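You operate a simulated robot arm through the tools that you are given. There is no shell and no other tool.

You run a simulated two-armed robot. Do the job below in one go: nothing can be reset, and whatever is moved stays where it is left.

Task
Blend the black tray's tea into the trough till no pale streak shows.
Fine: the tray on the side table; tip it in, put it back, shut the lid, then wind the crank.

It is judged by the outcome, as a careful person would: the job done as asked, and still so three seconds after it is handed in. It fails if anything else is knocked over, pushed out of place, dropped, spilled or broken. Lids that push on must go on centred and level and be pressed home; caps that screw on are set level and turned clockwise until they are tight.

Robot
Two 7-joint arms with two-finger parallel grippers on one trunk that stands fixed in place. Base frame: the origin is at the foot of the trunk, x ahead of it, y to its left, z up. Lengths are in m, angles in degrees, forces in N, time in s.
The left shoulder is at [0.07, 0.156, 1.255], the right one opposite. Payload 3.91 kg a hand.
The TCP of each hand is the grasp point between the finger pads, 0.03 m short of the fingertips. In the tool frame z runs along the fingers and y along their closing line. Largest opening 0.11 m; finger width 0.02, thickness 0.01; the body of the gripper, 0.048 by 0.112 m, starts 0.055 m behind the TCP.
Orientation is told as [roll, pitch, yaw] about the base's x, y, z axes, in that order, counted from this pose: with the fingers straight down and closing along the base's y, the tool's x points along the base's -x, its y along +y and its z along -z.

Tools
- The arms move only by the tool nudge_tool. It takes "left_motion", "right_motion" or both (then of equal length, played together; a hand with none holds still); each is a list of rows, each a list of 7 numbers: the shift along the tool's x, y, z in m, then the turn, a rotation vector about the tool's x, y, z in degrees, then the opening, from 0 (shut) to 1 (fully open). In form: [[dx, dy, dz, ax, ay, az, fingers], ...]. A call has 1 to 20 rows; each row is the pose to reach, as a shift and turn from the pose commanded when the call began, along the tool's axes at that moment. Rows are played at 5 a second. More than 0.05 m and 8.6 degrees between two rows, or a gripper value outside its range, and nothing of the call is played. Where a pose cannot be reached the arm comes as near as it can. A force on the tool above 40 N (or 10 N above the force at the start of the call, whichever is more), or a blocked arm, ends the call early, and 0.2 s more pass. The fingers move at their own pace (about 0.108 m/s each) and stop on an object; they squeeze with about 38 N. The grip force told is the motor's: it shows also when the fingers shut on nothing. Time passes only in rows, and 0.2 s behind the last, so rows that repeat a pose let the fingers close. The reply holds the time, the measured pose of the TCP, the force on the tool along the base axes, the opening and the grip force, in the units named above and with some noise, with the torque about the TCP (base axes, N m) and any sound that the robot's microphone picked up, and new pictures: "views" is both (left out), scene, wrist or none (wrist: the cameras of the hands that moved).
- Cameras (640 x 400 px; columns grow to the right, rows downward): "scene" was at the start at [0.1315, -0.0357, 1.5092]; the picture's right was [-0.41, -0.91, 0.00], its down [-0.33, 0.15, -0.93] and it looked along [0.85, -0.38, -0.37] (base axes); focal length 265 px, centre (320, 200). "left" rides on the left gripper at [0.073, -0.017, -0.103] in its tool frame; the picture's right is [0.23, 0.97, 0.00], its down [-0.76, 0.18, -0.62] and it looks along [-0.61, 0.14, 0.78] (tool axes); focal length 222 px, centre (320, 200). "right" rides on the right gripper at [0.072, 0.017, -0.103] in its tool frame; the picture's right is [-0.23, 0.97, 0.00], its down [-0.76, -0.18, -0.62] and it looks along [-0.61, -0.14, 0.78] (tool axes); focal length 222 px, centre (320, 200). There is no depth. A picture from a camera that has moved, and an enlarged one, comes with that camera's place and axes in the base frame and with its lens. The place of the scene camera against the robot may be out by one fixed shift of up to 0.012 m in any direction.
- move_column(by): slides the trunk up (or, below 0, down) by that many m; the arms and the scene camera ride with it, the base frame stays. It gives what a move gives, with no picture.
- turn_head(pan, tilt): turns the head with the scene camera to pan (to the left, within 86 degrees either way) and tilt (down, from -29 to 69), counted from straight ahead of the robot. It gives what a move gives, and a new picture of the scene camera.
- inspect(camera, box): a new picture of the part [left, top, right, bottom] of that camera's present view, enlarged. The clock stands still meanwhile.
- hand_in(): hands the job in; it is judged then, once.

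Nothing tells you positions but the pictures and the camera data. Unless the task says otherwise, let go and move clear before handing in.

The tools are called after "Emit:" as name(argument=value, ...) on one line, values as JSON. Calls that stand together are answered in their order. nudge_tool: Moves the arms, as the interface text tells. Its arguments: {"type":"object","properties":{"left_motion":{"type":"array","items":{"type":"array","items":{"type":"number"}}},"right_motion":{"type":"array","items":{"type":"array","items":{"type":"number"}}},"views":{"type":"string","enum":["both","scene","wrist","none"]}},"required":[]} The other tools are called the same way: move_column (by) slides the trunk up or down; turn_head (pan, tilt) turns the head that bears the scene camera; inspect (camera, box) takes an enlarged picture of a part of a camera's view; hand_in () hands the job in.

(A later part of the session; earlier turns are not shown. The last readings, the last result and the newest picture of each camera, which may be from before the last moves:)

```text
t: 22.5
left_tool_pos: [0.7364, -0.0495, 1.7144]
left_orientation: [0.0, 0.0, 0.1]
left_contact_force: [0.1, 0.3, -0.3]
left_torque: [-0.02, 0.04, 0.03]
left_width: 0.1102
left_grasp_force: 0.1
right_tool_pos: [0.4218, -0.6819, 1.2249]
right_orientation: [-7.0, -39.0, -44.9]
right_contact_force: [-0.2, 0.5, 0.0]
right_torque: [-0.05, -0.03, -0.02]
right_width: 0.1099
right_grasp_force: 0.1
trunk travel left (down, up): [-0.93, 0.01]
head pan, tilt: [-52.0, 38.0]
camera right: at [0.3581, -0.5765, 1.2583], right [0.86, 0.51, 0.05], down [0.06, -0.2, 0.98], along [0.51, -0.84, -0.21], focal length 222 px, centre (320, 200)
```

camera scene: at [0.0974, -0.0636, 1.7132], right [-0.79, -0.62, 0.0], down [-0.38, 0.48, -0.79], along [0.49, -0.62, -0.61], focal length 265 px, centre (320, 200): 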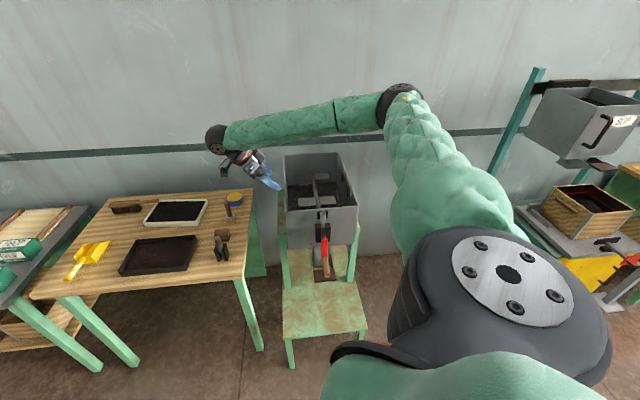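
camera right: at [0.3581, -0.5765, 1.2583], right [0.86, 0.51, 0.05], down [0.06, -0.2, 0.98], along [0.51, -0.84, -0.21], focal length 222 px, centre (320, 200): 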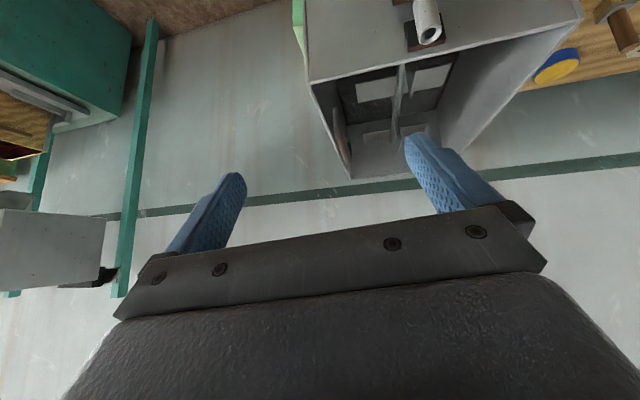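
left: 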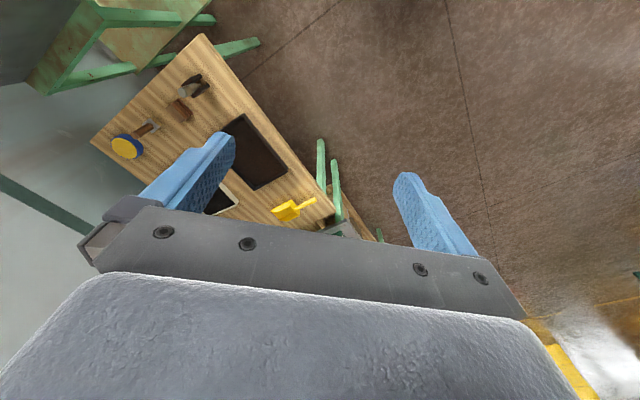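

Emit:
nudge_tool(right_motion=[[0.019, 0.003, 0.023, 0, -3, 0, 1], [0.038, 0.006, 0.046, 0, -6, 0, 1], [0.057, 0.009, 0.069, 0, -9, 0, 1]], views="wrist")

Emit:
inspect(camera="right", box=[280, 0, 560, 200])

```text
t: 23.3
left_tool_pos: [0.737, -0.0503, 1.7146]
left_orientation: [0.0, 0.0, 0.1]
left_contact_force: [0.4, -0.1, -0.4]
left_torque: [0.03, 0.0, 0.02]
left_width: 0.11
left_grasp_force: 0.1
right_tool_pos: [0.4222, -0.6835, 1.1352]
right_orientation: [-8.1, -48.0, -43.5]
right_contact_force: [-0.2, -0.4, -1.0]
right_torque: [-0.01, -0.02, 0.03]
right_width: 0.1101
right_grasp_force: 0.1
trunk travel left (down, up): [-0.93, 0.01]
head pan, tilt: [-52.0, 38.0]
camera right: at [0.3551, -0.5755, 1.1489], right [0.85, 0.52, 0.08], down [-0.04, -0.09, 1.0], along [0.53, -0.85, -0.05], focal length 222 px, centre (320, 200)
```

right: 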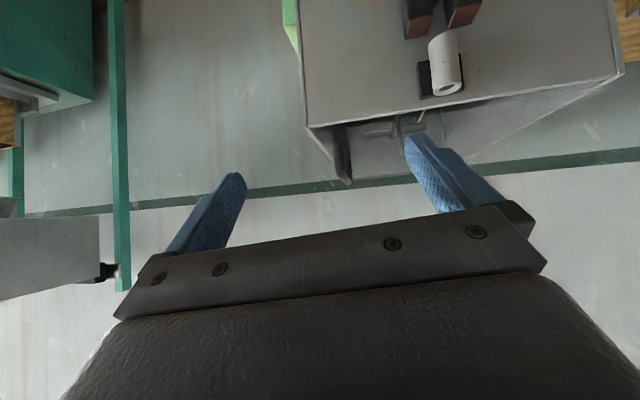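

```text
2.00 times, centred on (420, 100) of right
camera zoom: at [0.3551, -0.5755, 1.1489], right [0.85, 0.52, 0.08], down [-0.04, -0.09, 1.0], along [0.53, -0.85, -0.05], focal length 444 px, centre (120, 400)
```

zoom: 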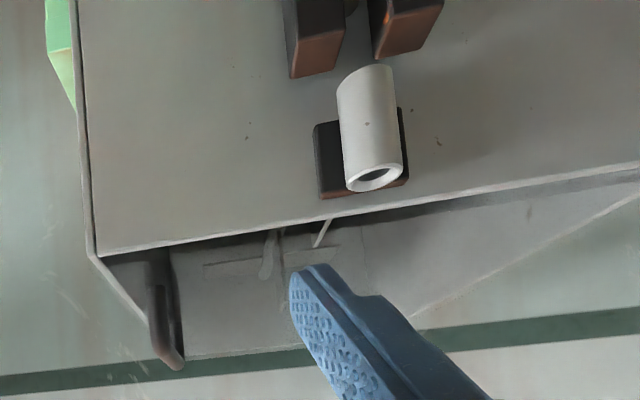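

Emit:
inspect(camera="right", box=[310, 100, 430, 190])

Emit:
inspect(camera="right", box=[420, 60, 640, 170])

```text
4.44 times, centred on (370, 145) of right
camera zoom: at [0.3551, -0.5755, 1.1489], right [0.85, 0.52, 0.08], down [-0.04, -0.09, 1.0], along [0.53, -0.85, -0.05], focal length 987 px, centre (98, 444)
```

zoom: 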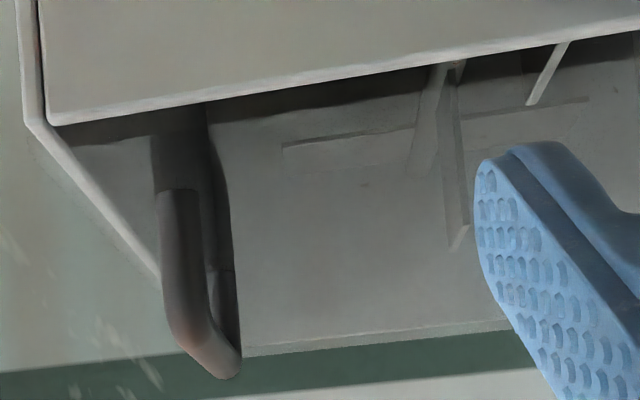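

```text
2.91 times, centred on (530, 115) of right
camera zoom: at [0.3551, -0.5755, 1.1489], right [0.85, 0.52, 0.08], down [-0.04, -0.09, 1.0], along [0.53, -0.85, -0.05], focal length 646 px, centre (-291, 447)
```

zoom: 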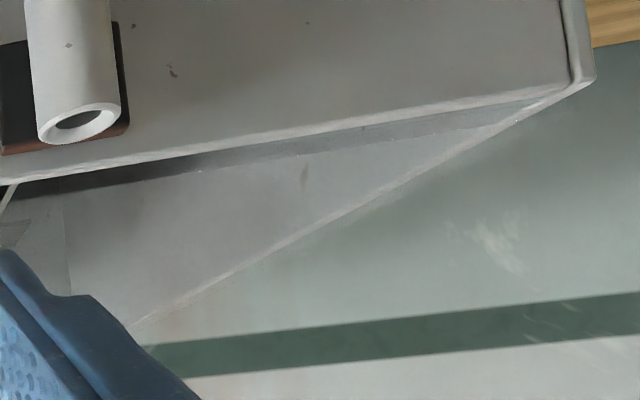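

Emit:
inspect(camera="scene", box=[280, 145, 365, 215])

Emit:
inspect(camera="right", box=[300, 0, 380, 140])

```text
5.71 times, centred on (322, 180) of scene
camera zoom: at [0.1006, -0.0668, 1.713], right [-0.79, -0.62, 0.0], down [-0.38, 0.49, -0.79], along [0.48, -0.62, -0.62], focal length 1514 px, centre (306, 314)
```

zoom: 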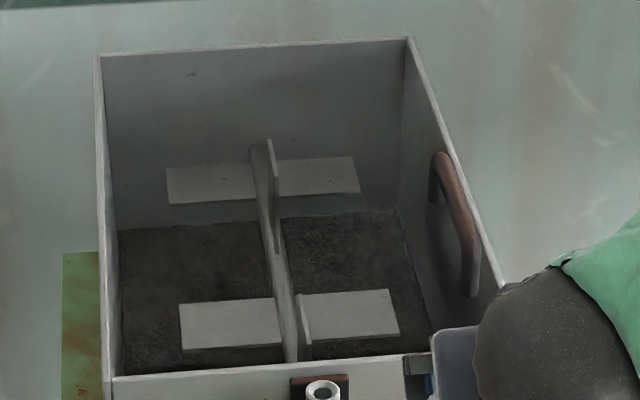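

```text
2.86 times, centred on (340, 70) of right
camera zoom: at [0.3551, -0.5755, 1.1489], right [0.85, 0.52, 0.08], down [-0.04, -0.09, 1.0], along [0.53, -0.85, -0.05], focal length 635 px, centre (263, 571)
```

zoom: 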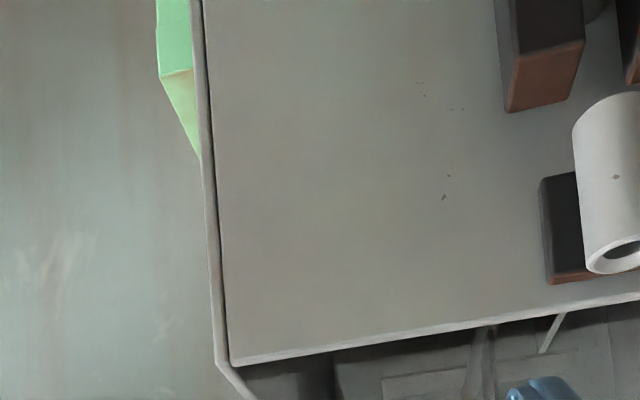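

The clear lid covers at least the whole width of the front part, so it looks shut. Its handle is near the right edge, so I'll move the hand into a pre-grasp above it and check the alignment.

Emit:
nudge_tool(right_motion=[[-0.032, -0.004, -0.028, -1.2, 3, 0, 1], [-0.064, -0.008, -0.056, -2.4, 6, 0, 1], [-0.095, -0.012, -0.085, -3.7, 9, 0, 1], [-0.124, -0.0137, -0.052, -4.9, 12, 0, 1], [-0.153, -0.0153, -0.02, -6.1, 15, 0, 1], [-0.1816, -0.017, 0.013, -7.35, 18, 0, 1]], views="both")

Emit:
inspect(camera="right", box=[200, 40, 480, 240])

```text
t: 24.7
left_tool_pos: [0.7371, -0.0499, 1.7133]
left_orientation: [-0.1, 0.0, 0.0]
left_contact_force: [1.0, 0.0, -0.4]
left_torque: [0.02, 0.04, 0.01]
left_width: 0.1099
left_grasp_force: 0.1
right_tool_pos: [0.5056, -0.7852, 1.2636]
right_orientation: [0.3, -30.1, -45.0]
right_contact_force: [-0.7, -0.1, 0.8]
right_torque: [0.0, 0.01, 0.01]
right_width: 0.11
right_grasp_force: 0.1
trunk travel left (down, up): [-0.93, 0.01]
head pan, tilt: [-52.0, 38.0]
camera scene: at [0.1003, -0.0664, 1.713], right [-0.79, -0.62, 0.0], down [-0.38, 0.49, -0.79], along [0.48, -0.62, -0.62], focal length 265 px, centre (320, 200)
camera right: at [0.4367, -0.6929, 1.3179], right [0.83, 0.55, 0.12], down [0.12, -0.37, 0.92], along [0.55, -0.75, -0.37], focal length 222 px, centre (320, 200)
```

scene: 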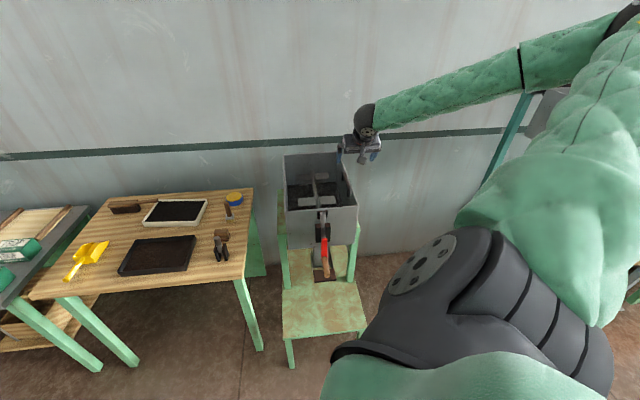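
right: 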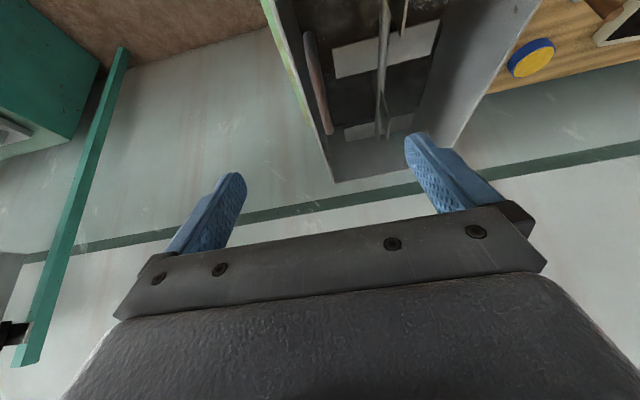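

```text
2.00 times, centred on (340, 140) of right
camera zoom: at [0.4367, -0.6929, 1.3179], right [0.83, 0.55, 0.12], down [0.12, -0.37, 0.92], along [0.55, -0.75, -0.37], focal length 444 px, centre (280, 320)
```

zoom: 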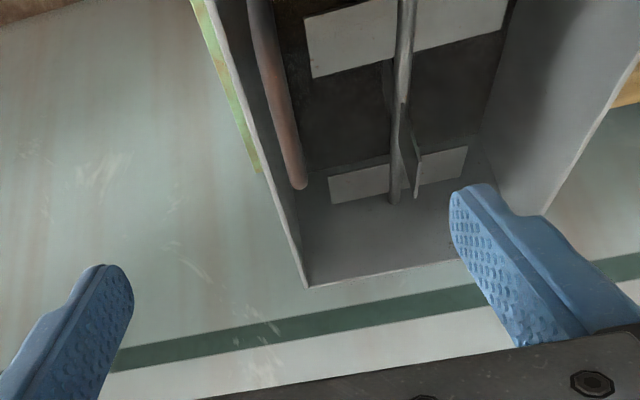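

The handle runs right through my grasp line. I'll come down most of the way along the tool axis, check, and then close on the bar above the rim.

Emit:
nudge_tool(right_motion=[[0.001, 0, 0.035, 0, 0, 0, 1], [0.002, 0, 0.07, 0, 0, 0, 1], [0.003, 0, 0.1, 0, 0, 0, 1], [0.003, 0, 0.13, 0, 0, 0, 1]], views="both")

Emit:
inspect(camera="right", box=[200, 20, 480, 220])

Emit:
inspect(camera="scene", box=[275, 120, 405, 220])

```text
t: 25.7
left_tool_pos: [0.737, -0.0509, 1.7138]
left_orientation: [-0.1, 0.0, 0.2]
left_contact_force: [0.6, 0.9, 0.3]
left_torque: [-0.01, 0.03, 0.0]
left_width: 0.1101
left_grasp_force: 0.0
right_tool_pos: [0.551, -0.8295, 1.1474]
right_orientation: [0.3, -30.0, -45.1]
right_contact_force: [0.0, 1.2, 0.0]
right_torque: [-0.03, 0.01, 0.07]
right_width: 0.11
right_grasp_force: 0.1
trunk travel left (down, up): [-0.93, 0.01]
head pan, tilt: [-52.0, 38.0]
camera scene: at [0.1011, -0.0671, 1.713], right [-0.79, -0.62, 0.0], down [-0.38, 0.49, -0.79], along [0.48, -0.62, -0.62], focal length 265 px, centre (320, 200)
camera right: at [0.4812, -0.7367, 1.202], right [0.83, 0.55, 0.12], down [0.12, -0.37, 0.92], along [0.55, -0.75, -0.37], focal length 222 px, centre (320, 200)
```

scene: 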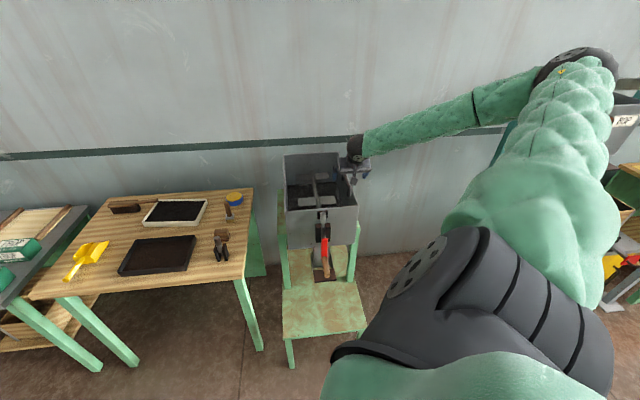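
right: 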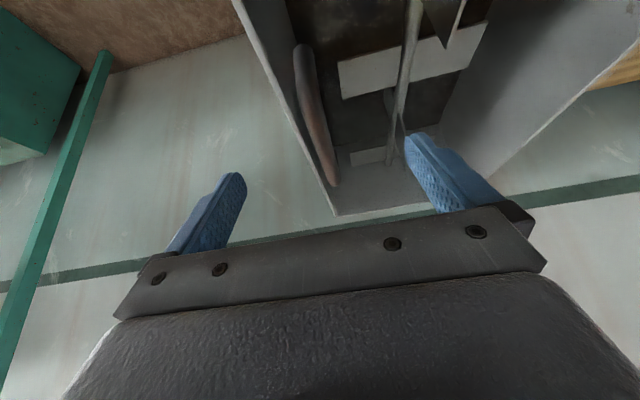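

```text
2.00 times, centred on (340, 120) of right
camera zoom: at [0.4812, -0.7367, 1.202], right [0.83, 0.55, 0.12], down [0.12, -0.37, 0.92], along [0.55, -0.75, -0.37], focal length 444 px, centre (280, 360)
```

zoom: 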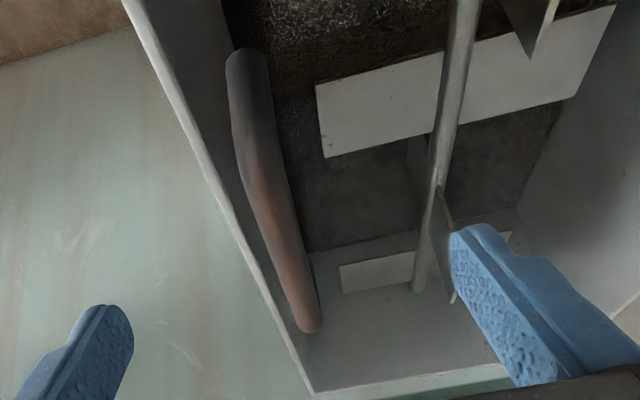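

```text
4.00 times, centred on (340, 170) of scene
camera zoom: at [0.1011, -0.0671, 1.713], right [-0.79, -0.62, 0.0], down [-0.38, 0.49, -0.79], along [0.48, -0.62, -0.62], focal length 1060 px, centre (240, 320)
```

zoom: 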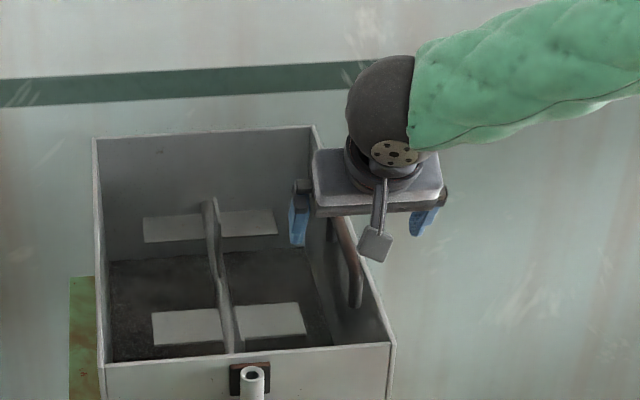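

Emit:
nudge_tool(right_motion=[[0, 0.002, 0.025, 0, 0, 0, 1], [0, 0.004, 0.049, 0, 0, 0, 1], [0, 0.004, 0.049, 0, 0, 0, 1]], views="wrist")

Emit:
inspect(camera="right", box=[200, 20, 480, 220])

```text
t: 26.5
left_tool_pos: [0.7372, -0.0506, 1.7155]
left_orientation: [0.0, 0.0, 0.1]
left_contact_force: [1.2, 0.6, 0.9]
left_torque: [-0.02, -0.06, 0.0]
left_width: 0.1101
left_grasp_force: 0.1
right_tool_pos: [0.5706, -0.8414, 1.1074]
right_orientation: [0.2, -30.1, -45.1]
right_contact_force: [0.3, 0.7, 1.1]
right_torque: [0.0, 0.04, 0.0]
right_width: 0.1102
right_grasp_force: 0.0
trunk travel left (down, up): [-0.93, 0.01]
head pan, tilt: [-52.0, 38.0]
camera right: at [0.5013, -0.7492, 1.161], right [0.83, 0.55, 0.12], down [0.12, -0.37, 0.92], along [0.55, -0.75, -0.37], focal length 222 px, centre (320, 200)
```

right: 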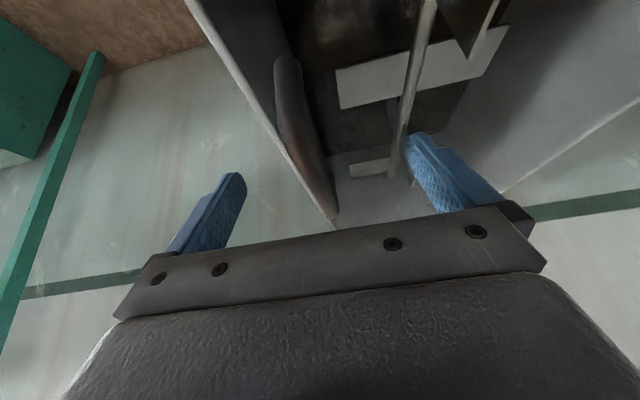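

```text
2.00 times, centred on (340, 120) of right
camera zoom: at [0.5013, -0.7492, 1.161], right [0.83, 0.55, 0.12], down [0.12, -0.37, 0.92], along [0.55, -0.75, -0.37], focal length 444 px, centre (280, 360)
```

zoom: 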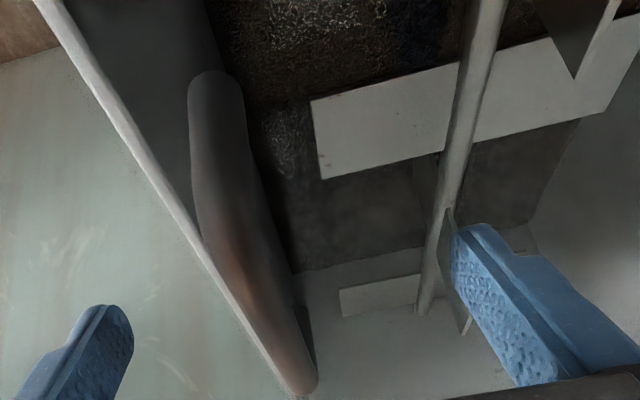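

Emit:
nudge_tool(right_motion=[[0, 0, 0, 0, 0, 0, 0.5], [0, 0, 0, 0, 0, 0, 0.2], [0, 0, 0, 0, 0, 0, 0], [0, 0, 0, 0, 0, 0, 0], [0, 0, 0, 0, 0, 0, 0]], views="both")

Emit:
inspect(camera="scene", box=[275, 120, 405, 220])

```text
t: 27.7
left_tool_pos: [0.7352, -0.0523, 1.7162]
left_orientation: [0.1, 0.1, 0.1]
left_contact_force: [0.2, -0.2, -0.1]
left_torque: [0.02, -0.01, -0.01]
left_width: 0.1102
left_grasp_force: 0.0
right_tool_pos: [0.57, -0.845, 1.1072]
right_orientation: [0.3, -30.0, -45.2]
right_contact_force: [-7.1, -15.4, 0.5]
right_torque: [-0.33, 0.04, -0.05]
right_width: 0.0138
right_grasp_force: 45.2
trunk travel left (down, up): [-0.93, 0.01]
head pan, tilt: [-52.0, 38.0]
camera scene: at [0.0988, -0.0683, 1.713], right [-0.79, -0.62, 0.0], down [-0.38, 0.49, -0.79], along [0.49, -0.62, -0.62], focal length 265 px, centre (320, 200)
camera right: at [0.5003, -0.7517, 1.16], right [0.83, 0.55, 0.12], down [0.12, -0.37, 0.92], along [0.55, -0.75, -0.37], focal length 222 px, centre (320, 200)
```

scene: 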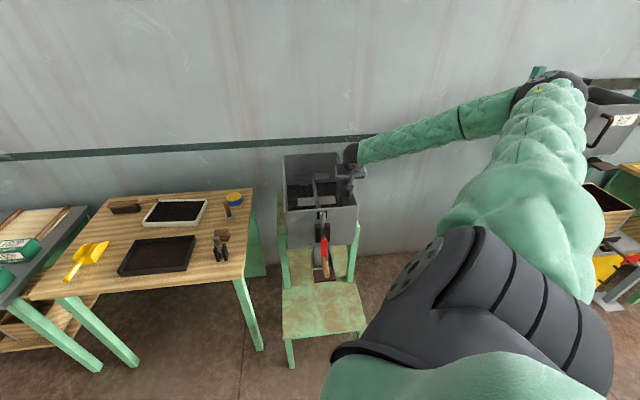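
right: 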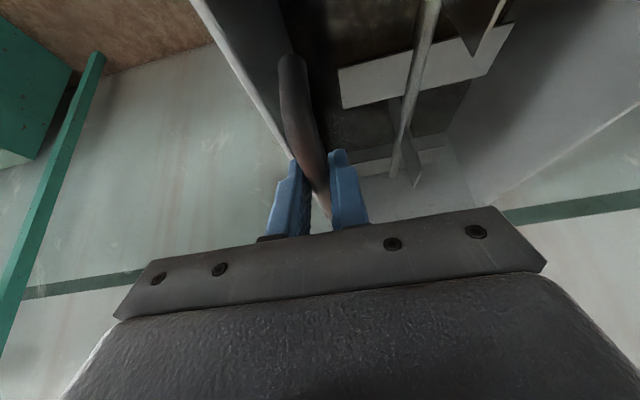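

```text
4.00 times, centred on (340, 170) of scene
camera zoom: at [0.0988, -0.0683, 1.713], right [-0.79, -0.62, 0.0], down [-0.38, 0.49, -0.79], along [0.49, -0.62, -0.62], focal length 1060 px, centre (240, 320)
```

zoom: 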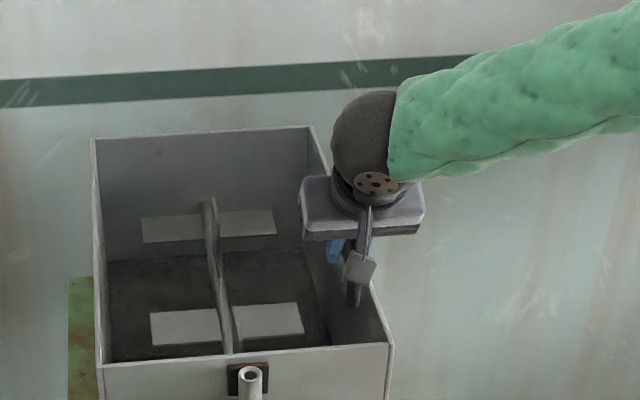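

I've got the bar, 14 mm thick, and the lid doesn't shift sideways. I'll relieve the side load and lift gently to feel how it moves.

Emit:
nudge_tool(right_motion=[[0, -0.003, 0, 0, 0, 0, 0], [-0.004, -0.003, -0.007, 0, 0, 0, 0], [-0.0075, -0.003, -0.013, 0, 0, 0, 0]], views="scene")

Emit:
inspect(camera="scene", box=[275, 120, 405, 220])

```text
t: 28.5
left_tool_pos: [0.7412, -0.0495, 1.713]
left_orientation: [0.0, 0.3, 0.1]
left_contact_force: [1.1, 0.0, 1.2]
left_torque: [-0.05, 0.01, -0.02]
left_width: 0.1096
left_grasp_force: 0.1
right_tool_pos: [0.5707, -0.8426, 1.1196]
right_orientation: [0.4, -29.9, -45.1]
right_contact_force: [24.9, 4.0, -10.8]
right_torque: [0.11, 0.09, -0.15]
right_width: 0.0137
right_grasp_force: 44.8
trunk travel left (down, up): [-0.93, 0.01]
head pan, tilt: [-52.0, 38.0]
camera scene: at [0.1051, -0.0657, 1.7126], right [-0.79, -0.62, 0.0], down [-0.38, 0.48, -0.79], along [0.48, -0.62, -0.62], focal length 265 px, centre (320, 200)
```

scene: 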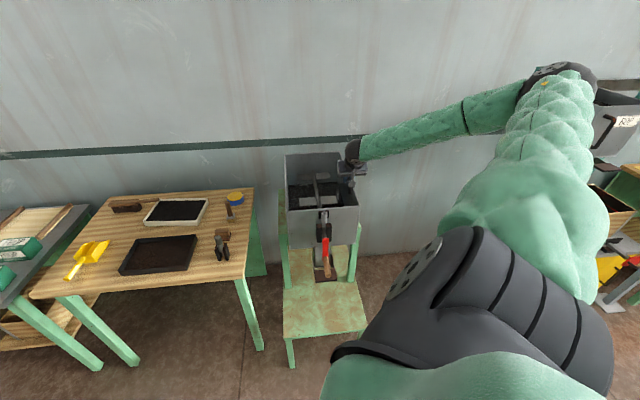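

```text
4.00 times, centred on (340, 170) of scene
camera zoom: at [0.1051, -0.0657, 1.7126], right [-0.79, -0.62, 0.0], down [-0.38, 0.48, -0.79], along [0.48, -0.62, -0.62], focal length 1060 px, centre (240, 320)
```

zoom: 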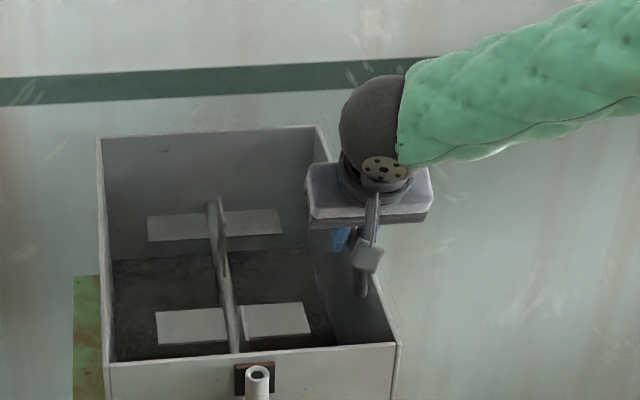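

It lifts, and it's drawn toward the left as it rises, so the lid is hinged along the trough's left wall about 0.26 m from the handle. I'll follow that arc in small steps and watch the forces.

Emit:
nudge_tool(right_motion=[[-0.0038, 0.0043, -0.0066, 0, 0, 0, 0], [-0.0094, 0.0075, -0.0163, 0, 0, 0, 0], [-0.015, 0.0107, -0.026, 0, 0, 0, 0], [-0.0204, 0.0148, -0.0353, 0, 0, 0, 0], [-0.0258, 0.0189, -0.0447, 0, 0, 0, 0], [-0.031, 0.024, -0.0537, 0, 0, 0, 0], [-0.0362, 0.029, -0.0627, 0, 0, 0, 0]], views="both")

Emit:
inspect(camera="scene", box=[275, 120, 405, 220])

```text
t: 30.1
left_tool_pos: [0.7381, -0.0503, 1.713]
left_orientation: [0.1, 0.2, 0.0]
left_contact_force: [0.5, 0.8, 0.1]
left_torque: [0.0, 0.0, 0.01]
left_width: 0.11
left_grasp_force: 0.1
right_tool_pos: [0.5885, -0.8243, 1.1934]
right_orientation: [0.1, -30.0, -45.0]
right_contact_force: [12.1, 8.7, -14.9]
right_torque: [0.53, 0.53, 0.07]
right_width: 0.014
right_grasp_force: 45.0
trunk travel left (down, up): [-0.93, 0.01]
head pan, tilt: [-52.0, 38.0]
camera scene: at [0.1029, -0.0665, 1.7128], right [-0.79, -0.62, 0.0], down [-0.38, 0.49, -0.79], along [0.48, -0.62, -0.62], focal length 265 px, centre (320, 200)
camera right: at [0.5201, -0.7316, 1.2465], right [0.83, 0.55, 0.12], down [0.12, -0.38, 0.92], along [0.55, -0.75, -0.38], focal length 222 px, centre (320, 200)
```

scene: 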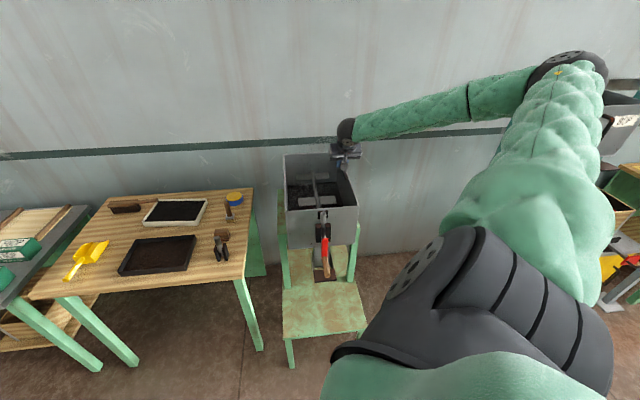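
right: 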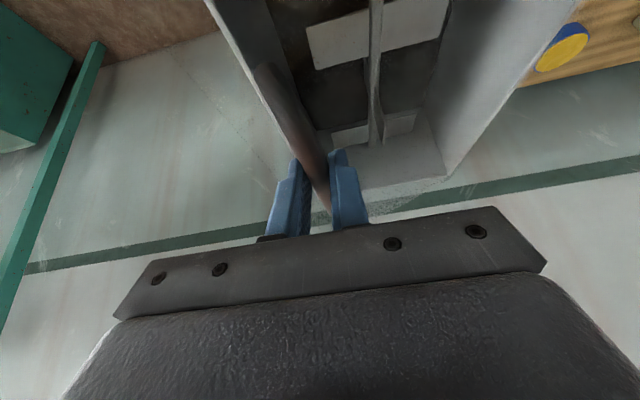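

```text
4.00 times, centred on (340, 170) of scene
camera zoom: at [0.1029, -0.0665, 1.7128], right [-0.79, -0.62, 0.0], down [-0.38, 0.49, -0.79], along [0.48, -0.62, -0.62], focal length 1060 px, centre (240, 320)
```

zoom: 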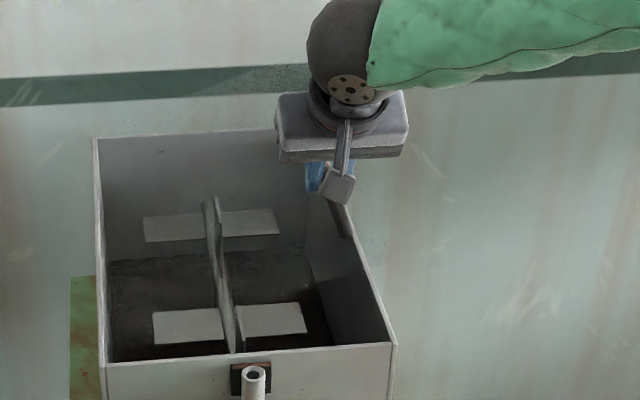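

Emit:
nudge_tool(right_motion=[[-0.005, 0.0075, -0.0086, 0, 0, 0, 0], [-0.00995, 0.0139, -0.0172, 0, 0, 0, 0], [-0.01935, 0.0275, -0.0335, 0, 0, 0, 0], [-0.02815, 0.0427, -0.0488, 0, 0, 0, 0], [-0.0362, 0.0593, -0.0627, 0, 0, 0, 0], [-0.04355, 0.0773, -0.0754, 0, 0, 0, 0], [-0.05005, 0.0964, -0.0867, 0, 0, 0, 0]], views="both")

Emit:
inspect(camera="scene", box=[265, 90, 395, 220])

```text
t: 31.7
left_tool_pos: [0.7369, -0.0501, 1.7142]
left_orientation: [0.1, 0.1, 0.1]
left_contact_force: [0.0, 0.1, 0.4]
left_torque: [-0.01, 0.0, 0.02]
left_width: 0.1101
left_grasp_force: 0.0
right_tool_pos: [0.6547, -0.7572, 1.2936]
right_orientation: [0.2, -30.0, -45.1]
right_contact_force: [-3.5, 1.1, -7.9]
right_torque: [-0.36, -0.05, -0.06]
right_width: 0.0136
right_grasp_force: 45.4
trunk travel left (down, up): [-0.93, 0.01]
head pan, tilt: [-52.0, 38.0]
camera scene: at [0.1005, -0.0662, 1.713], right [-0.79, -0.62, 0.0], down [-0.38, 0.49, -0.79], along [0.48, -0.62, -0.62], focal length 265 px, centre (320, 200)
camera right: at [0.5861, -0.6654, 1.3482], right [0.83, 0.55, 0.12], down [0.12, -0.37, 0.92], along [0.55, -0.75, -0.38], focal length 222 px, centre (320, 200)
```

scene: 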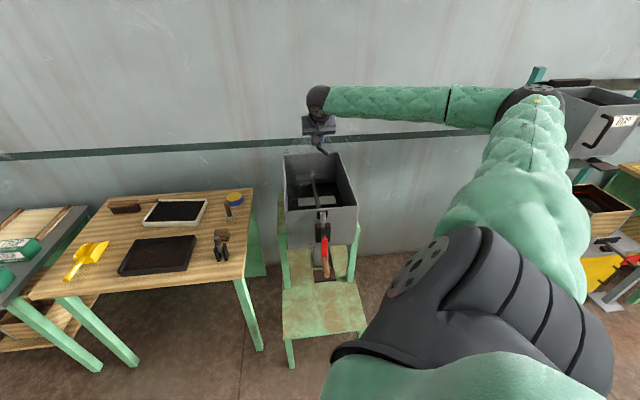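
right: 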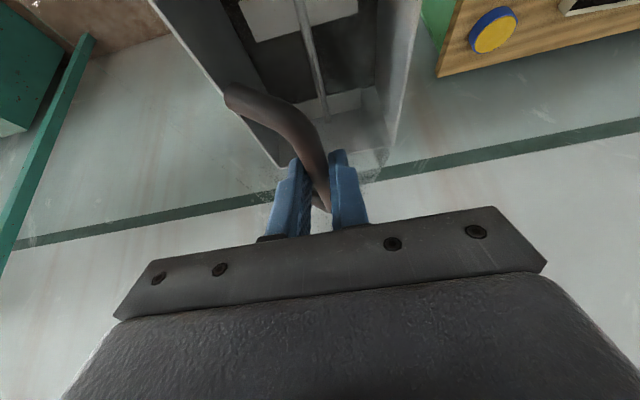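

```text
3.08 times, centred on (330, 155) of scene
camera zoom: at [0.1005, -0.0662, 1.713], right [-0.79, -0.62, 0.0], down [-0.38, 0.49, -0.79], along [0.48, -0.62, -0.62], focal length 815 px, centre (289, 338)
```

zoom: 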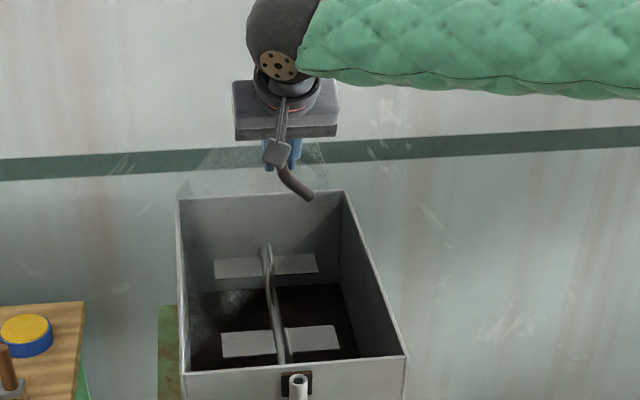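

Emit:
nudge_tool(right_motion=[[-0.00565, 0.0203, -0.0098, 0, 0, 0, 0], [-0.0104, 0.0414, -0.018, 0, 0, 0, 0], [-0.0142, 0.0633, -0.0246, 0, 0, 0, 0], [-0.01705, 0.0858, -0.0295, 0, 0, 0, 0], [-0.0189, 0.1087, -0.0327, 0, 0, 0, 0], [-0.01975, 0.1318, -0.0342, 0, 0, 0, 0]], views="both")

Emit:
inspect(camera="scene", box=[235, 80, 375, 220])

```text
t: 33.1
left_tool_pos: [0.7382, -0.052, 1.7139]
left_orientation: [0.0, 0.1, 0.2]
left_contact_force: [0.6, 0.3, 0.8]
left_torque: [-0.02, 0.01, -0.04]
left_width: 0.1102
left_grasp_force: 0.1
right_tool_pos: [0.7484, -0.665, 1.3334]
right_orientation: [0.3, -30.1, -45.2]
right_contact_force: [6.7, -12.7, 3.3]
right_torque: [-0.03, 0.13, 0.04]
right_width: 0.0135
right_grasp_force: 44.5
trunk travel left (down, up): [-0.93, 0.01]
head pan, tilt: [-52.0, 38.0]
camera scene: at [0.102, -0.0669, 1.7129], right [-0.79, -0.62, 0.0], down [-0.38, 0.49, -0.79], along [0.48, -0.62, -0.62], focal length 265 px, centre (320, 200)
camera right: at [0.6789, -0.572, 1.388], right [0.83, 0.55, 0.12], down [0.12, -0.37, 0.92], along [0.55, -0.75, -0.37], focal length 222 px, centre (320, 200)
```

scene: 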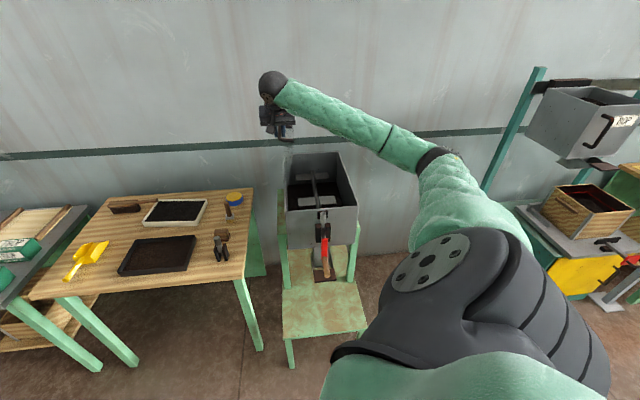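
right: 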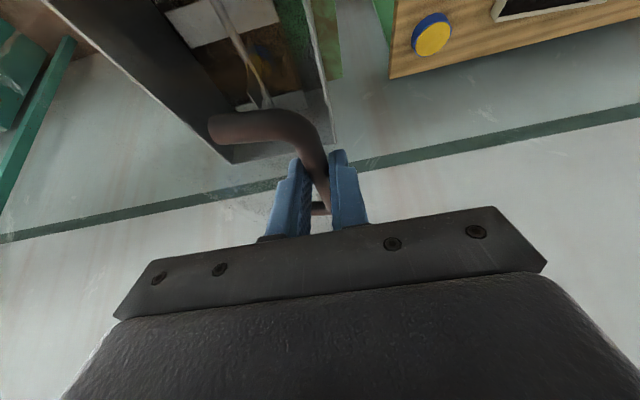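

```text
2.86 times, centred on (305, 150) of scene
camera zoom: at [0.102, -0.0669, 1.7129], right [-0.79, -0.62, 0.0], down [-0.38, 0.49, -0.79], along [0.48, -0.62, -0.62], focal length 757 px, centre (363, 343)
```

zoom: 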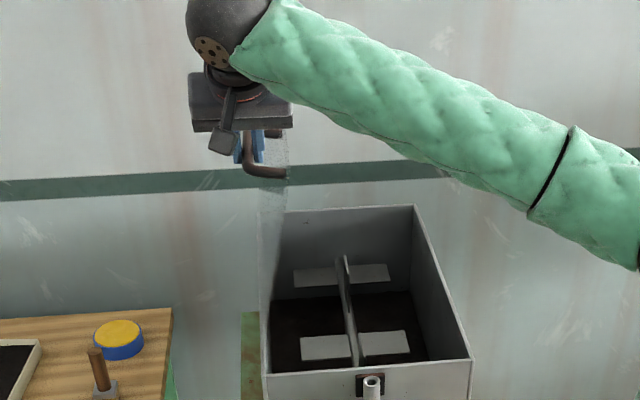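

Emit:
nudge_tool(right_motion=[[0.00015, 0.0233, 0.0003, 0, 0, 0, 0], [0.00135, 0.0463, 0.0023, 0, 0, 0, 0], [0.00355, 0.0691, 0.0061, 0, 0, 0, 0], [0.0067, 0.0914, 0.0116, 0, 0, 0, 0]], views="both")

Emit:
inspect(camera="scene", box=[225, 80, 365, 220])

```text
t: 34.0
left_tool_pos: [0.7357, -0.0511, 1.7142]
left_orientation: [0.1, 0.0, 0.1]
left_contact_force: [-0.4, -0.6, 0.4]
left_torque: [-0.02, 0.02, -0.01]
left_width: 0.11
left_grasp_force: 0.0
right_tool_pos: [0.7949, -0.6159, 1.3247]
right_orientation: [-0.3, -29.8, -45.2]
right_contact_force: [-6.0, -9.3, -3.0]
right_torque: [-0.66, -0.73, 0.35]
right_width: 0.0136
right_grasp_force: 45.0
trunk travel left (down, up): [-0.93, 0.01]
head pan, tilt: [-52.0, 38.0]
stopped in row 4 (right hand): the force on the tool passed its limit at 50 N (the readings are from after the stop); the commanded pose is now the measured one
camera scene: at [0.0998, -0.0685, 1.7128], right [-0.79, -0.62, 0.0], down [-0.38, 0.49, -0.79], along [0.48, -0.62, -0.62], focal length 265 px, centre (320, 200)
camera right: at [0.727, -0.5226, 1.3802], right [0.83, 0.55, 0.11], down [0.12, -0.37, 0.92], along [0.54, -0.75, -0.37], focal length 222 px, centre (320, 200)
```

scene: 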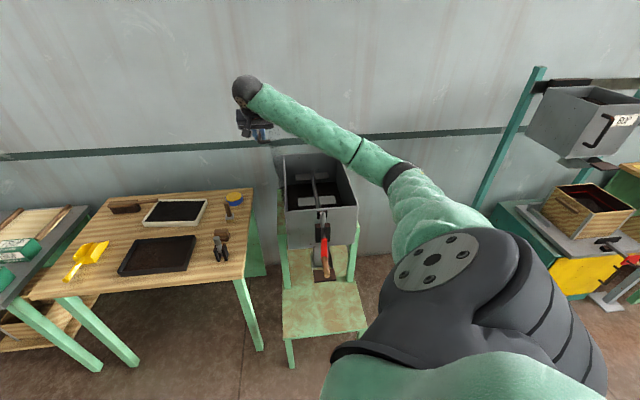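
right: 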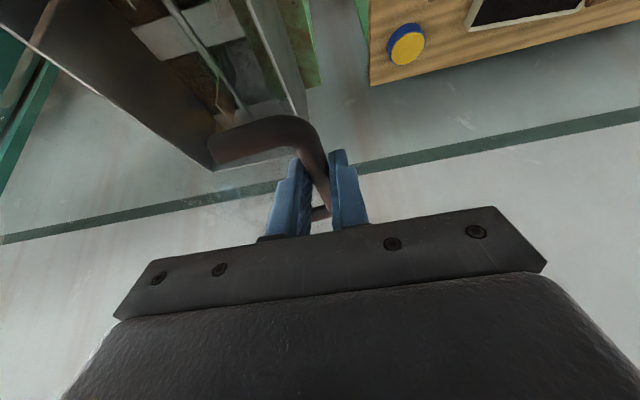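

```text
2.86 times, centred on (295, 150) of scene
camera zoom: at [0.0998, -0.0685, 1.7128], right [-0.79, -0.62, 0.0], down [-0.38, 0.49, -0.79], along [0.48, -0.62, -0.62], focal length 757 px, centre (391, 343)
```

zoom: 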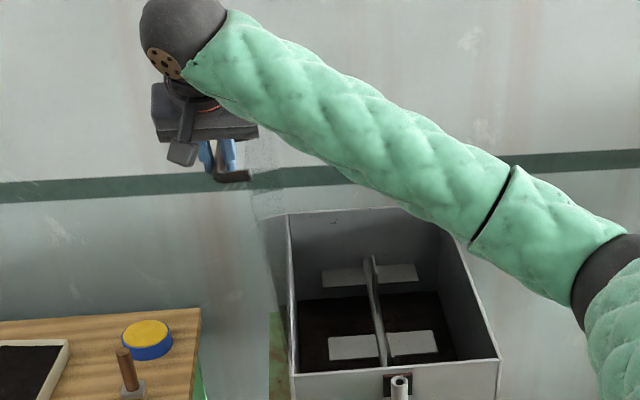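

The lid came up to about 95° and met its stop. I'll open the fingers a little, keeping them straddled round the bar, to see whether it stays up.

Emit:
nudge_tool(right_motion=[[0, 0, 0, 0, 0, 0, 0.3], [0, 0, 0, 0, 0, 0, 0.35], [0, 0, 0, 0, 0, 0, 0.35], [0, 0, 0, 0, 0, 0, 0.35]], views="wrist")

Emit:
inspect(camera="right", box=[200, 60, 440, 240])

Emit:
inspect(camera="scene", box=[225, 80, 325, 170])

```text
t: 35.0
left_tool_pos: [0.7366, -0.0488, 1.7156]
left_orientation: [-0.1, 0.0, 0.1]
left_contact_force: [0.3, 0.7, 0.1]
left_torque: [0.0, 0.0, 0.01]
left_width: 0.1102
left_grasp_force: 0.1
right_tool_pos: [0.7954, -0.612, 1.3276]
right_orientation: [0.0, -30.0, -45.1]
right_contact_force: [-1.1, 0.1, -0.3]
right_torque: [0.0, 0.01, 0.02]
right_width: 0.0385
right_grasp_force: 0.0
trunk travel left (down, up): [-0.93, 0.01]
head pan, tilt: [-52.0, 38.0]
camera right: at [0.7274, -0.5192, 1.3815], right [0.83, 0.55, 0.11], down [0.12, -0.37, 0.92], along [0.55, -0.75, -0.37], focal length 222 px, centre (320, 200)
```

right: 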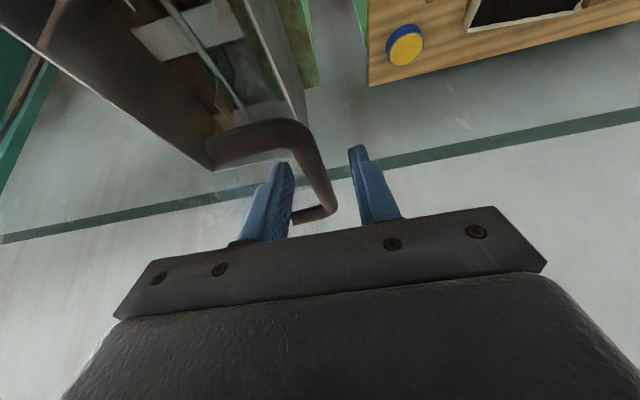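

```text
2.22 times, centred on (320, 150) of right
camera zoom: at [0.7274, -0.5192, 1.3815], right [0.83, 0.55, 0.11], down [0.12, -0.37, 0.92], along [0.55, -0.75, -0.37], focal length 494 px, centre (320, 311)
```

zoom: 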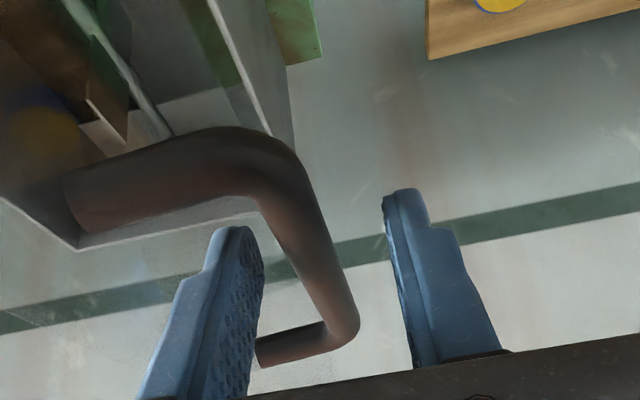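

```text
4.44 times, centred on (275, 125) of scene
camera zoom: at [0.1, -0.0651, 1.7131], right [-0.79, -0.62, 0.0], down [-0.38, 0.48, -0.79], along [0.49, -0.62, -0.62], focal length 1177 px, centre (520, 533)
```

zoom: 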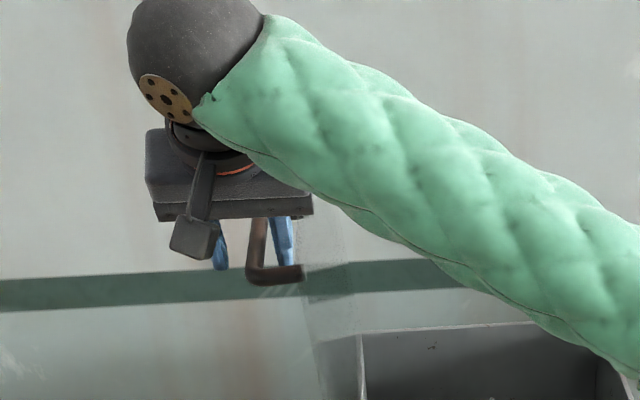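

The lid stays up on its own. I'll withdraw the hand straight back along the fingers.

Emit:
nudge_tool(right_motion=[[0, 0, -0.03, 0, 0, 0, 0.35], [0, 0, -0.06, 0, 0, 0, 0.35], [0, 0, -0.1, 0, 0, 0, 0.35], [0, 0, -0.14, 0, 0, 0, 0.35]], views="both")

Emit:
inspect(camera="scene", box=[225, 80, 365, 220])

```text
t: 36.0
left_tool_pos: [0.7344, -0.0485, 1.7162]
left_orientation: [0.0, 0.0, 0.1]
left_contact_force: [0.3, -0.9, 0.8]
left_torque: [-0.03, -0.04, -0.01]
left_width: 0.1098
left_grasp_force: 0.0
right_tool_pos: [0.7444, -0.5618, 1.4504]
right_orientation: [0.0, -29.9, -45.0]
right_contact_force: [0.4, 0.1, 0.2]
right_torque: [-0.01, -0.04, 0.03]
right_width: 0.0387
right_grasp_force: 0.1
trunk travel left (down, up): [-0.93, 0.01]
head pan, tilt: [-52.0, 38.0]
camera scene: at [0.0982, -0.0654, 1.7131], right [-0.79, -0.62, 0.0], down [-0.38, 0.48, -0.79], along [0.49, -0.62, -0.62], focal length 265 px, centre (320, 200)
camera right: at [0.6761, -0.4687, 1.504], right [0.83, 0.55, 0.11], down [0.12, -0.37, 0.92], along [0.55, -0.75, -0.37], focal length 222 px, centre (320, 200)
```

scene: 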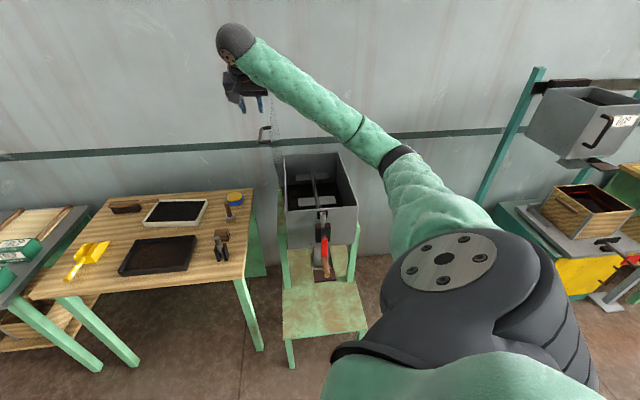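
right: 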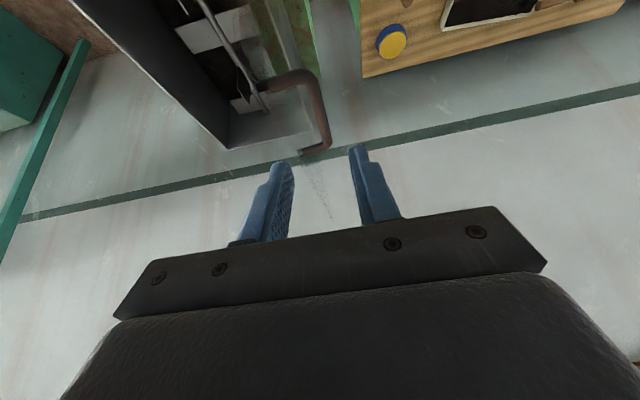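

```text
2.86 times, centred on (295, 150) of scene
camera zoom: at [0.0982, -0.0654, 1.7131], right [-0.79, -0.62, 0.0], down [-0.38, 0.48, -0.79], along [0.49, -0.62, -0.62], focal length 757 px, centre (391, 343)
```

zoom: 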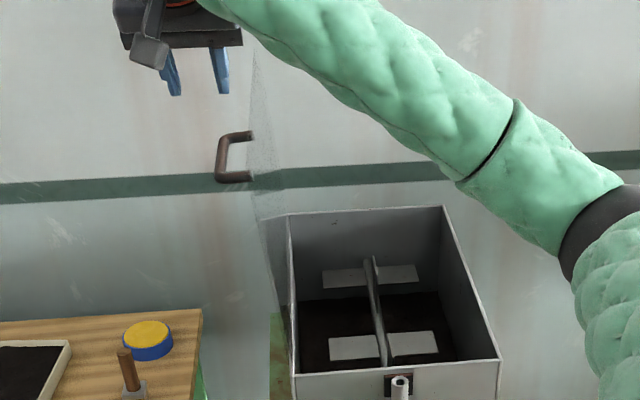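

The lid stands open by itself, with its clear panel upright over the left wall. Now for the black tray: I'll move the right hand away from the lid toward the side table and get the left arm out of the way, then lower the trunk.

Emit:
nudge_tool(left_motion=[[0.02, 0.035, 0, 0, 0, 0, 1], [0.04, 0.07, 0, 0, 0, 0, 1], [0.06, 0.105, 0, 0, 0, 0, 1], [0.08, 0.14, 0, 0, 0, 0, 1], [0.1, 0.175, 0, 0, 0, 0, 1], [0.12, 0.21, 0, 0, 0, 0, 1], [0.14, 0.245, 0, 0, 0, 0, 1], [0.16, 0.28, 0, 0, 0, 0, 1], [0.18, 0.315, 0, 0, 0, 0, 1], [0.2, 0.35, 0, 0, 0, 0, 1]], right_motion=[[0.0108, 0.0175, -0.0062, 0, 0, 0, 0.5], [0.0215, 0.035, -0.0125, 0, 0, 0, 0.5], [0.0323, 0.0525, -0.0187, 0, 0, 0, 0.5], [0.0431, 0.07, -0.0249, 0, 0, 0, 0.5], [0.0538, 0.0875, -0.0311, 0, 0, 0, 0.5], [0.0646, 0.105, -0.0374, 0, 0, 0, 0.5], [0.0754, 0.1225, -0.0436, 0, 0, 0, 0.5], [0.0862, 0.14, -0.0498, 0, 0, 0, 0.5], [0.0969, 0.1575, -0.0561, 0, 0, 0, 0.5], [0.1077, 0.175, -0.0623, 0, 0, 0, 0.5]], views="scene")

Emit:
move_column(by=-0.25)

Emit:
turn_head(pan=-28, tilt=36)

```text
t: 38.2
left_tool_pos: [0.5341, 0.3025, 1.713]
left_orientation: [-0.2, 0.0, -0.1]
left_contact_force: [0.5, 0.1, -0.3]
left_torque: [-0.02, -0.01, -0.01]
left_width: 0.1101
left_grasp_force: 0.2
right_tool_pos: [0.781, -0.3487, 1.4494]
right_orientation: [0.0, -30.2, -45.3]
right_contact_force: [0.6, 0.1, -0.5]
right_torque: [0.01, 0.01, -0.01]
right_width: 0.055
right_grasp_force: 0.0
trunk travel left (down, up): [-0.93, 0.01]
head pan, tilt: [-52.0, 38.0]
camera scene: at [0.0979, -0.0626, 1.7133], right [-0.79, -0.61, 0.0], down [-0.38, 0.48, -0.79], along [0.48, -0.62, -0.61], focal length 265 px, centre (320, 200)
```

scene: 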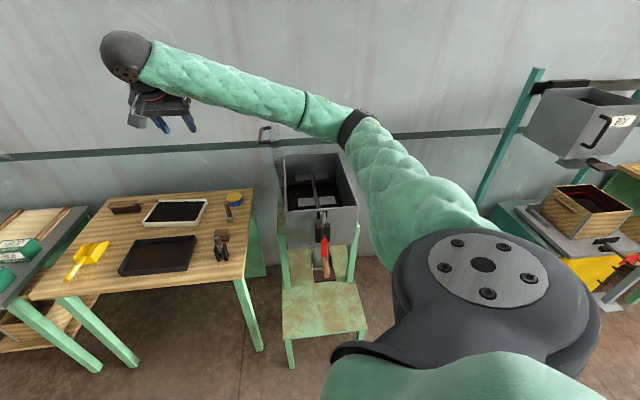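

```text
t: 40.8
left_tool_pos: [0.5369, 0.301, 1.4636]
left_orientation: [0.0, 0.1, 0.1]
left_contact_force: [-0.6, -0.3, 0.4]
left_torque: [-0.04, 0.02, 0.01]
left_width: 0.1099
left_grasp_force: 0.0
right_tool_pos: [0.7827, -0.3513, 1.1979]
right_orientation: [0.0, -30.0, -45.0]
right_contact_force: [-0.1, -0.4, -0.4]
right_torque: [-0.01, 0.04, 0.01]
right_width: 0.0553
right_grasp_force: 0.0
trunk travel left (down, up): [-0.68, 0.26]
head pan, tilt: [-52.0, 38.0]
```

```text
t: 41.6
left_tool_pos: [0.5362, 0.2995, 1.4626]
left_orientation: [0.0, 0.0, 0.1]
left_contact_force: [0.2, 0.3, 0.8]
left_torque: [-0.01, -0.02, -0.01]
left_width: 0.1101
left_grasp_force: 0.0
right_tool_pos: [0.7841, -0.3504, 1.1976]
right_orientation: [-0.1, -30.0, -45.2]
right_contact_force: [1.1, -0.7, 0.2]
right_torque: [0.02, -0.04, -0.03]
right_width: 0.0552
right_grasp_force: 0.0
trunk travel left (down, up): [-0.68, 0.26]
head pan, tilt: [-28.0, 36.0]
camera scene: at [0.124, -0.0387, 1.4661], right [-0.47, -0.88, 0.0], down [-0.52, 0.28, -0.81], along [0.71, -0.38, -0.59], focal length 265 px, centre (320, 200)
```

scene: 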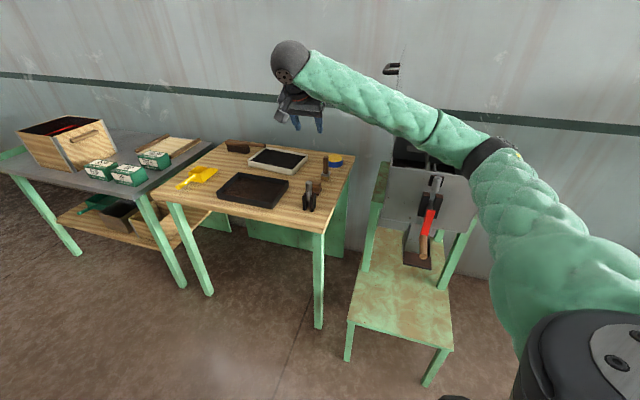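

Emit:
inspect(camera="scene", box=[200, 130, 360, 230])

Emit:
inspect(camera="left", box=[0, 0, 640, 400])

```text
4.00 times, centred on (280, 180) of scene
camera zoom: at [0.124, -0.0387, 1.4661], right [-0.47, -0.88, 0.0], down [-0.52, 0.28, -0.81], along [0.71, -0.38, -0.59], focal length 1060 px, centre (480, 280)
```

zoom: 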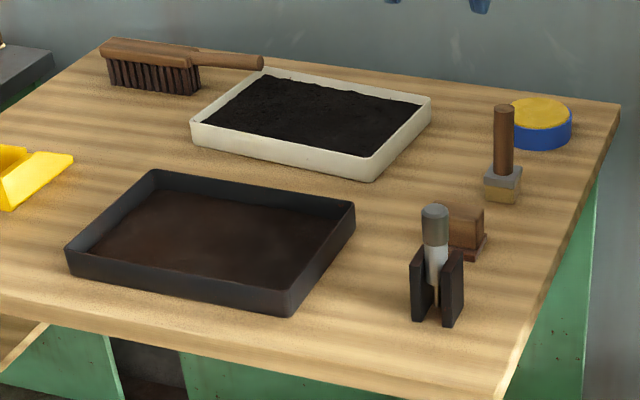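

```text
1.00 times, centred on (320, 200) of left (not enlarged: the box is as wide or as high as the picture)
camera zoom: at [0.4631, 0.2819, 1.5659], right [-0.23, 0.97, 0.0], down [0.76, 0.18, 0.62], along [0.61, 0.14, -0.78], focal length 222 px, centre (320, 200)
```

zoom: 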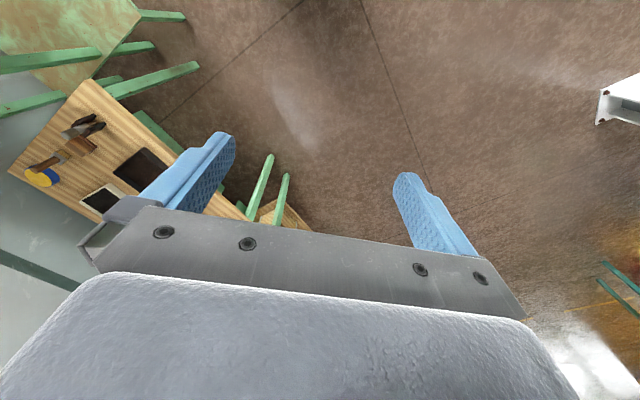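

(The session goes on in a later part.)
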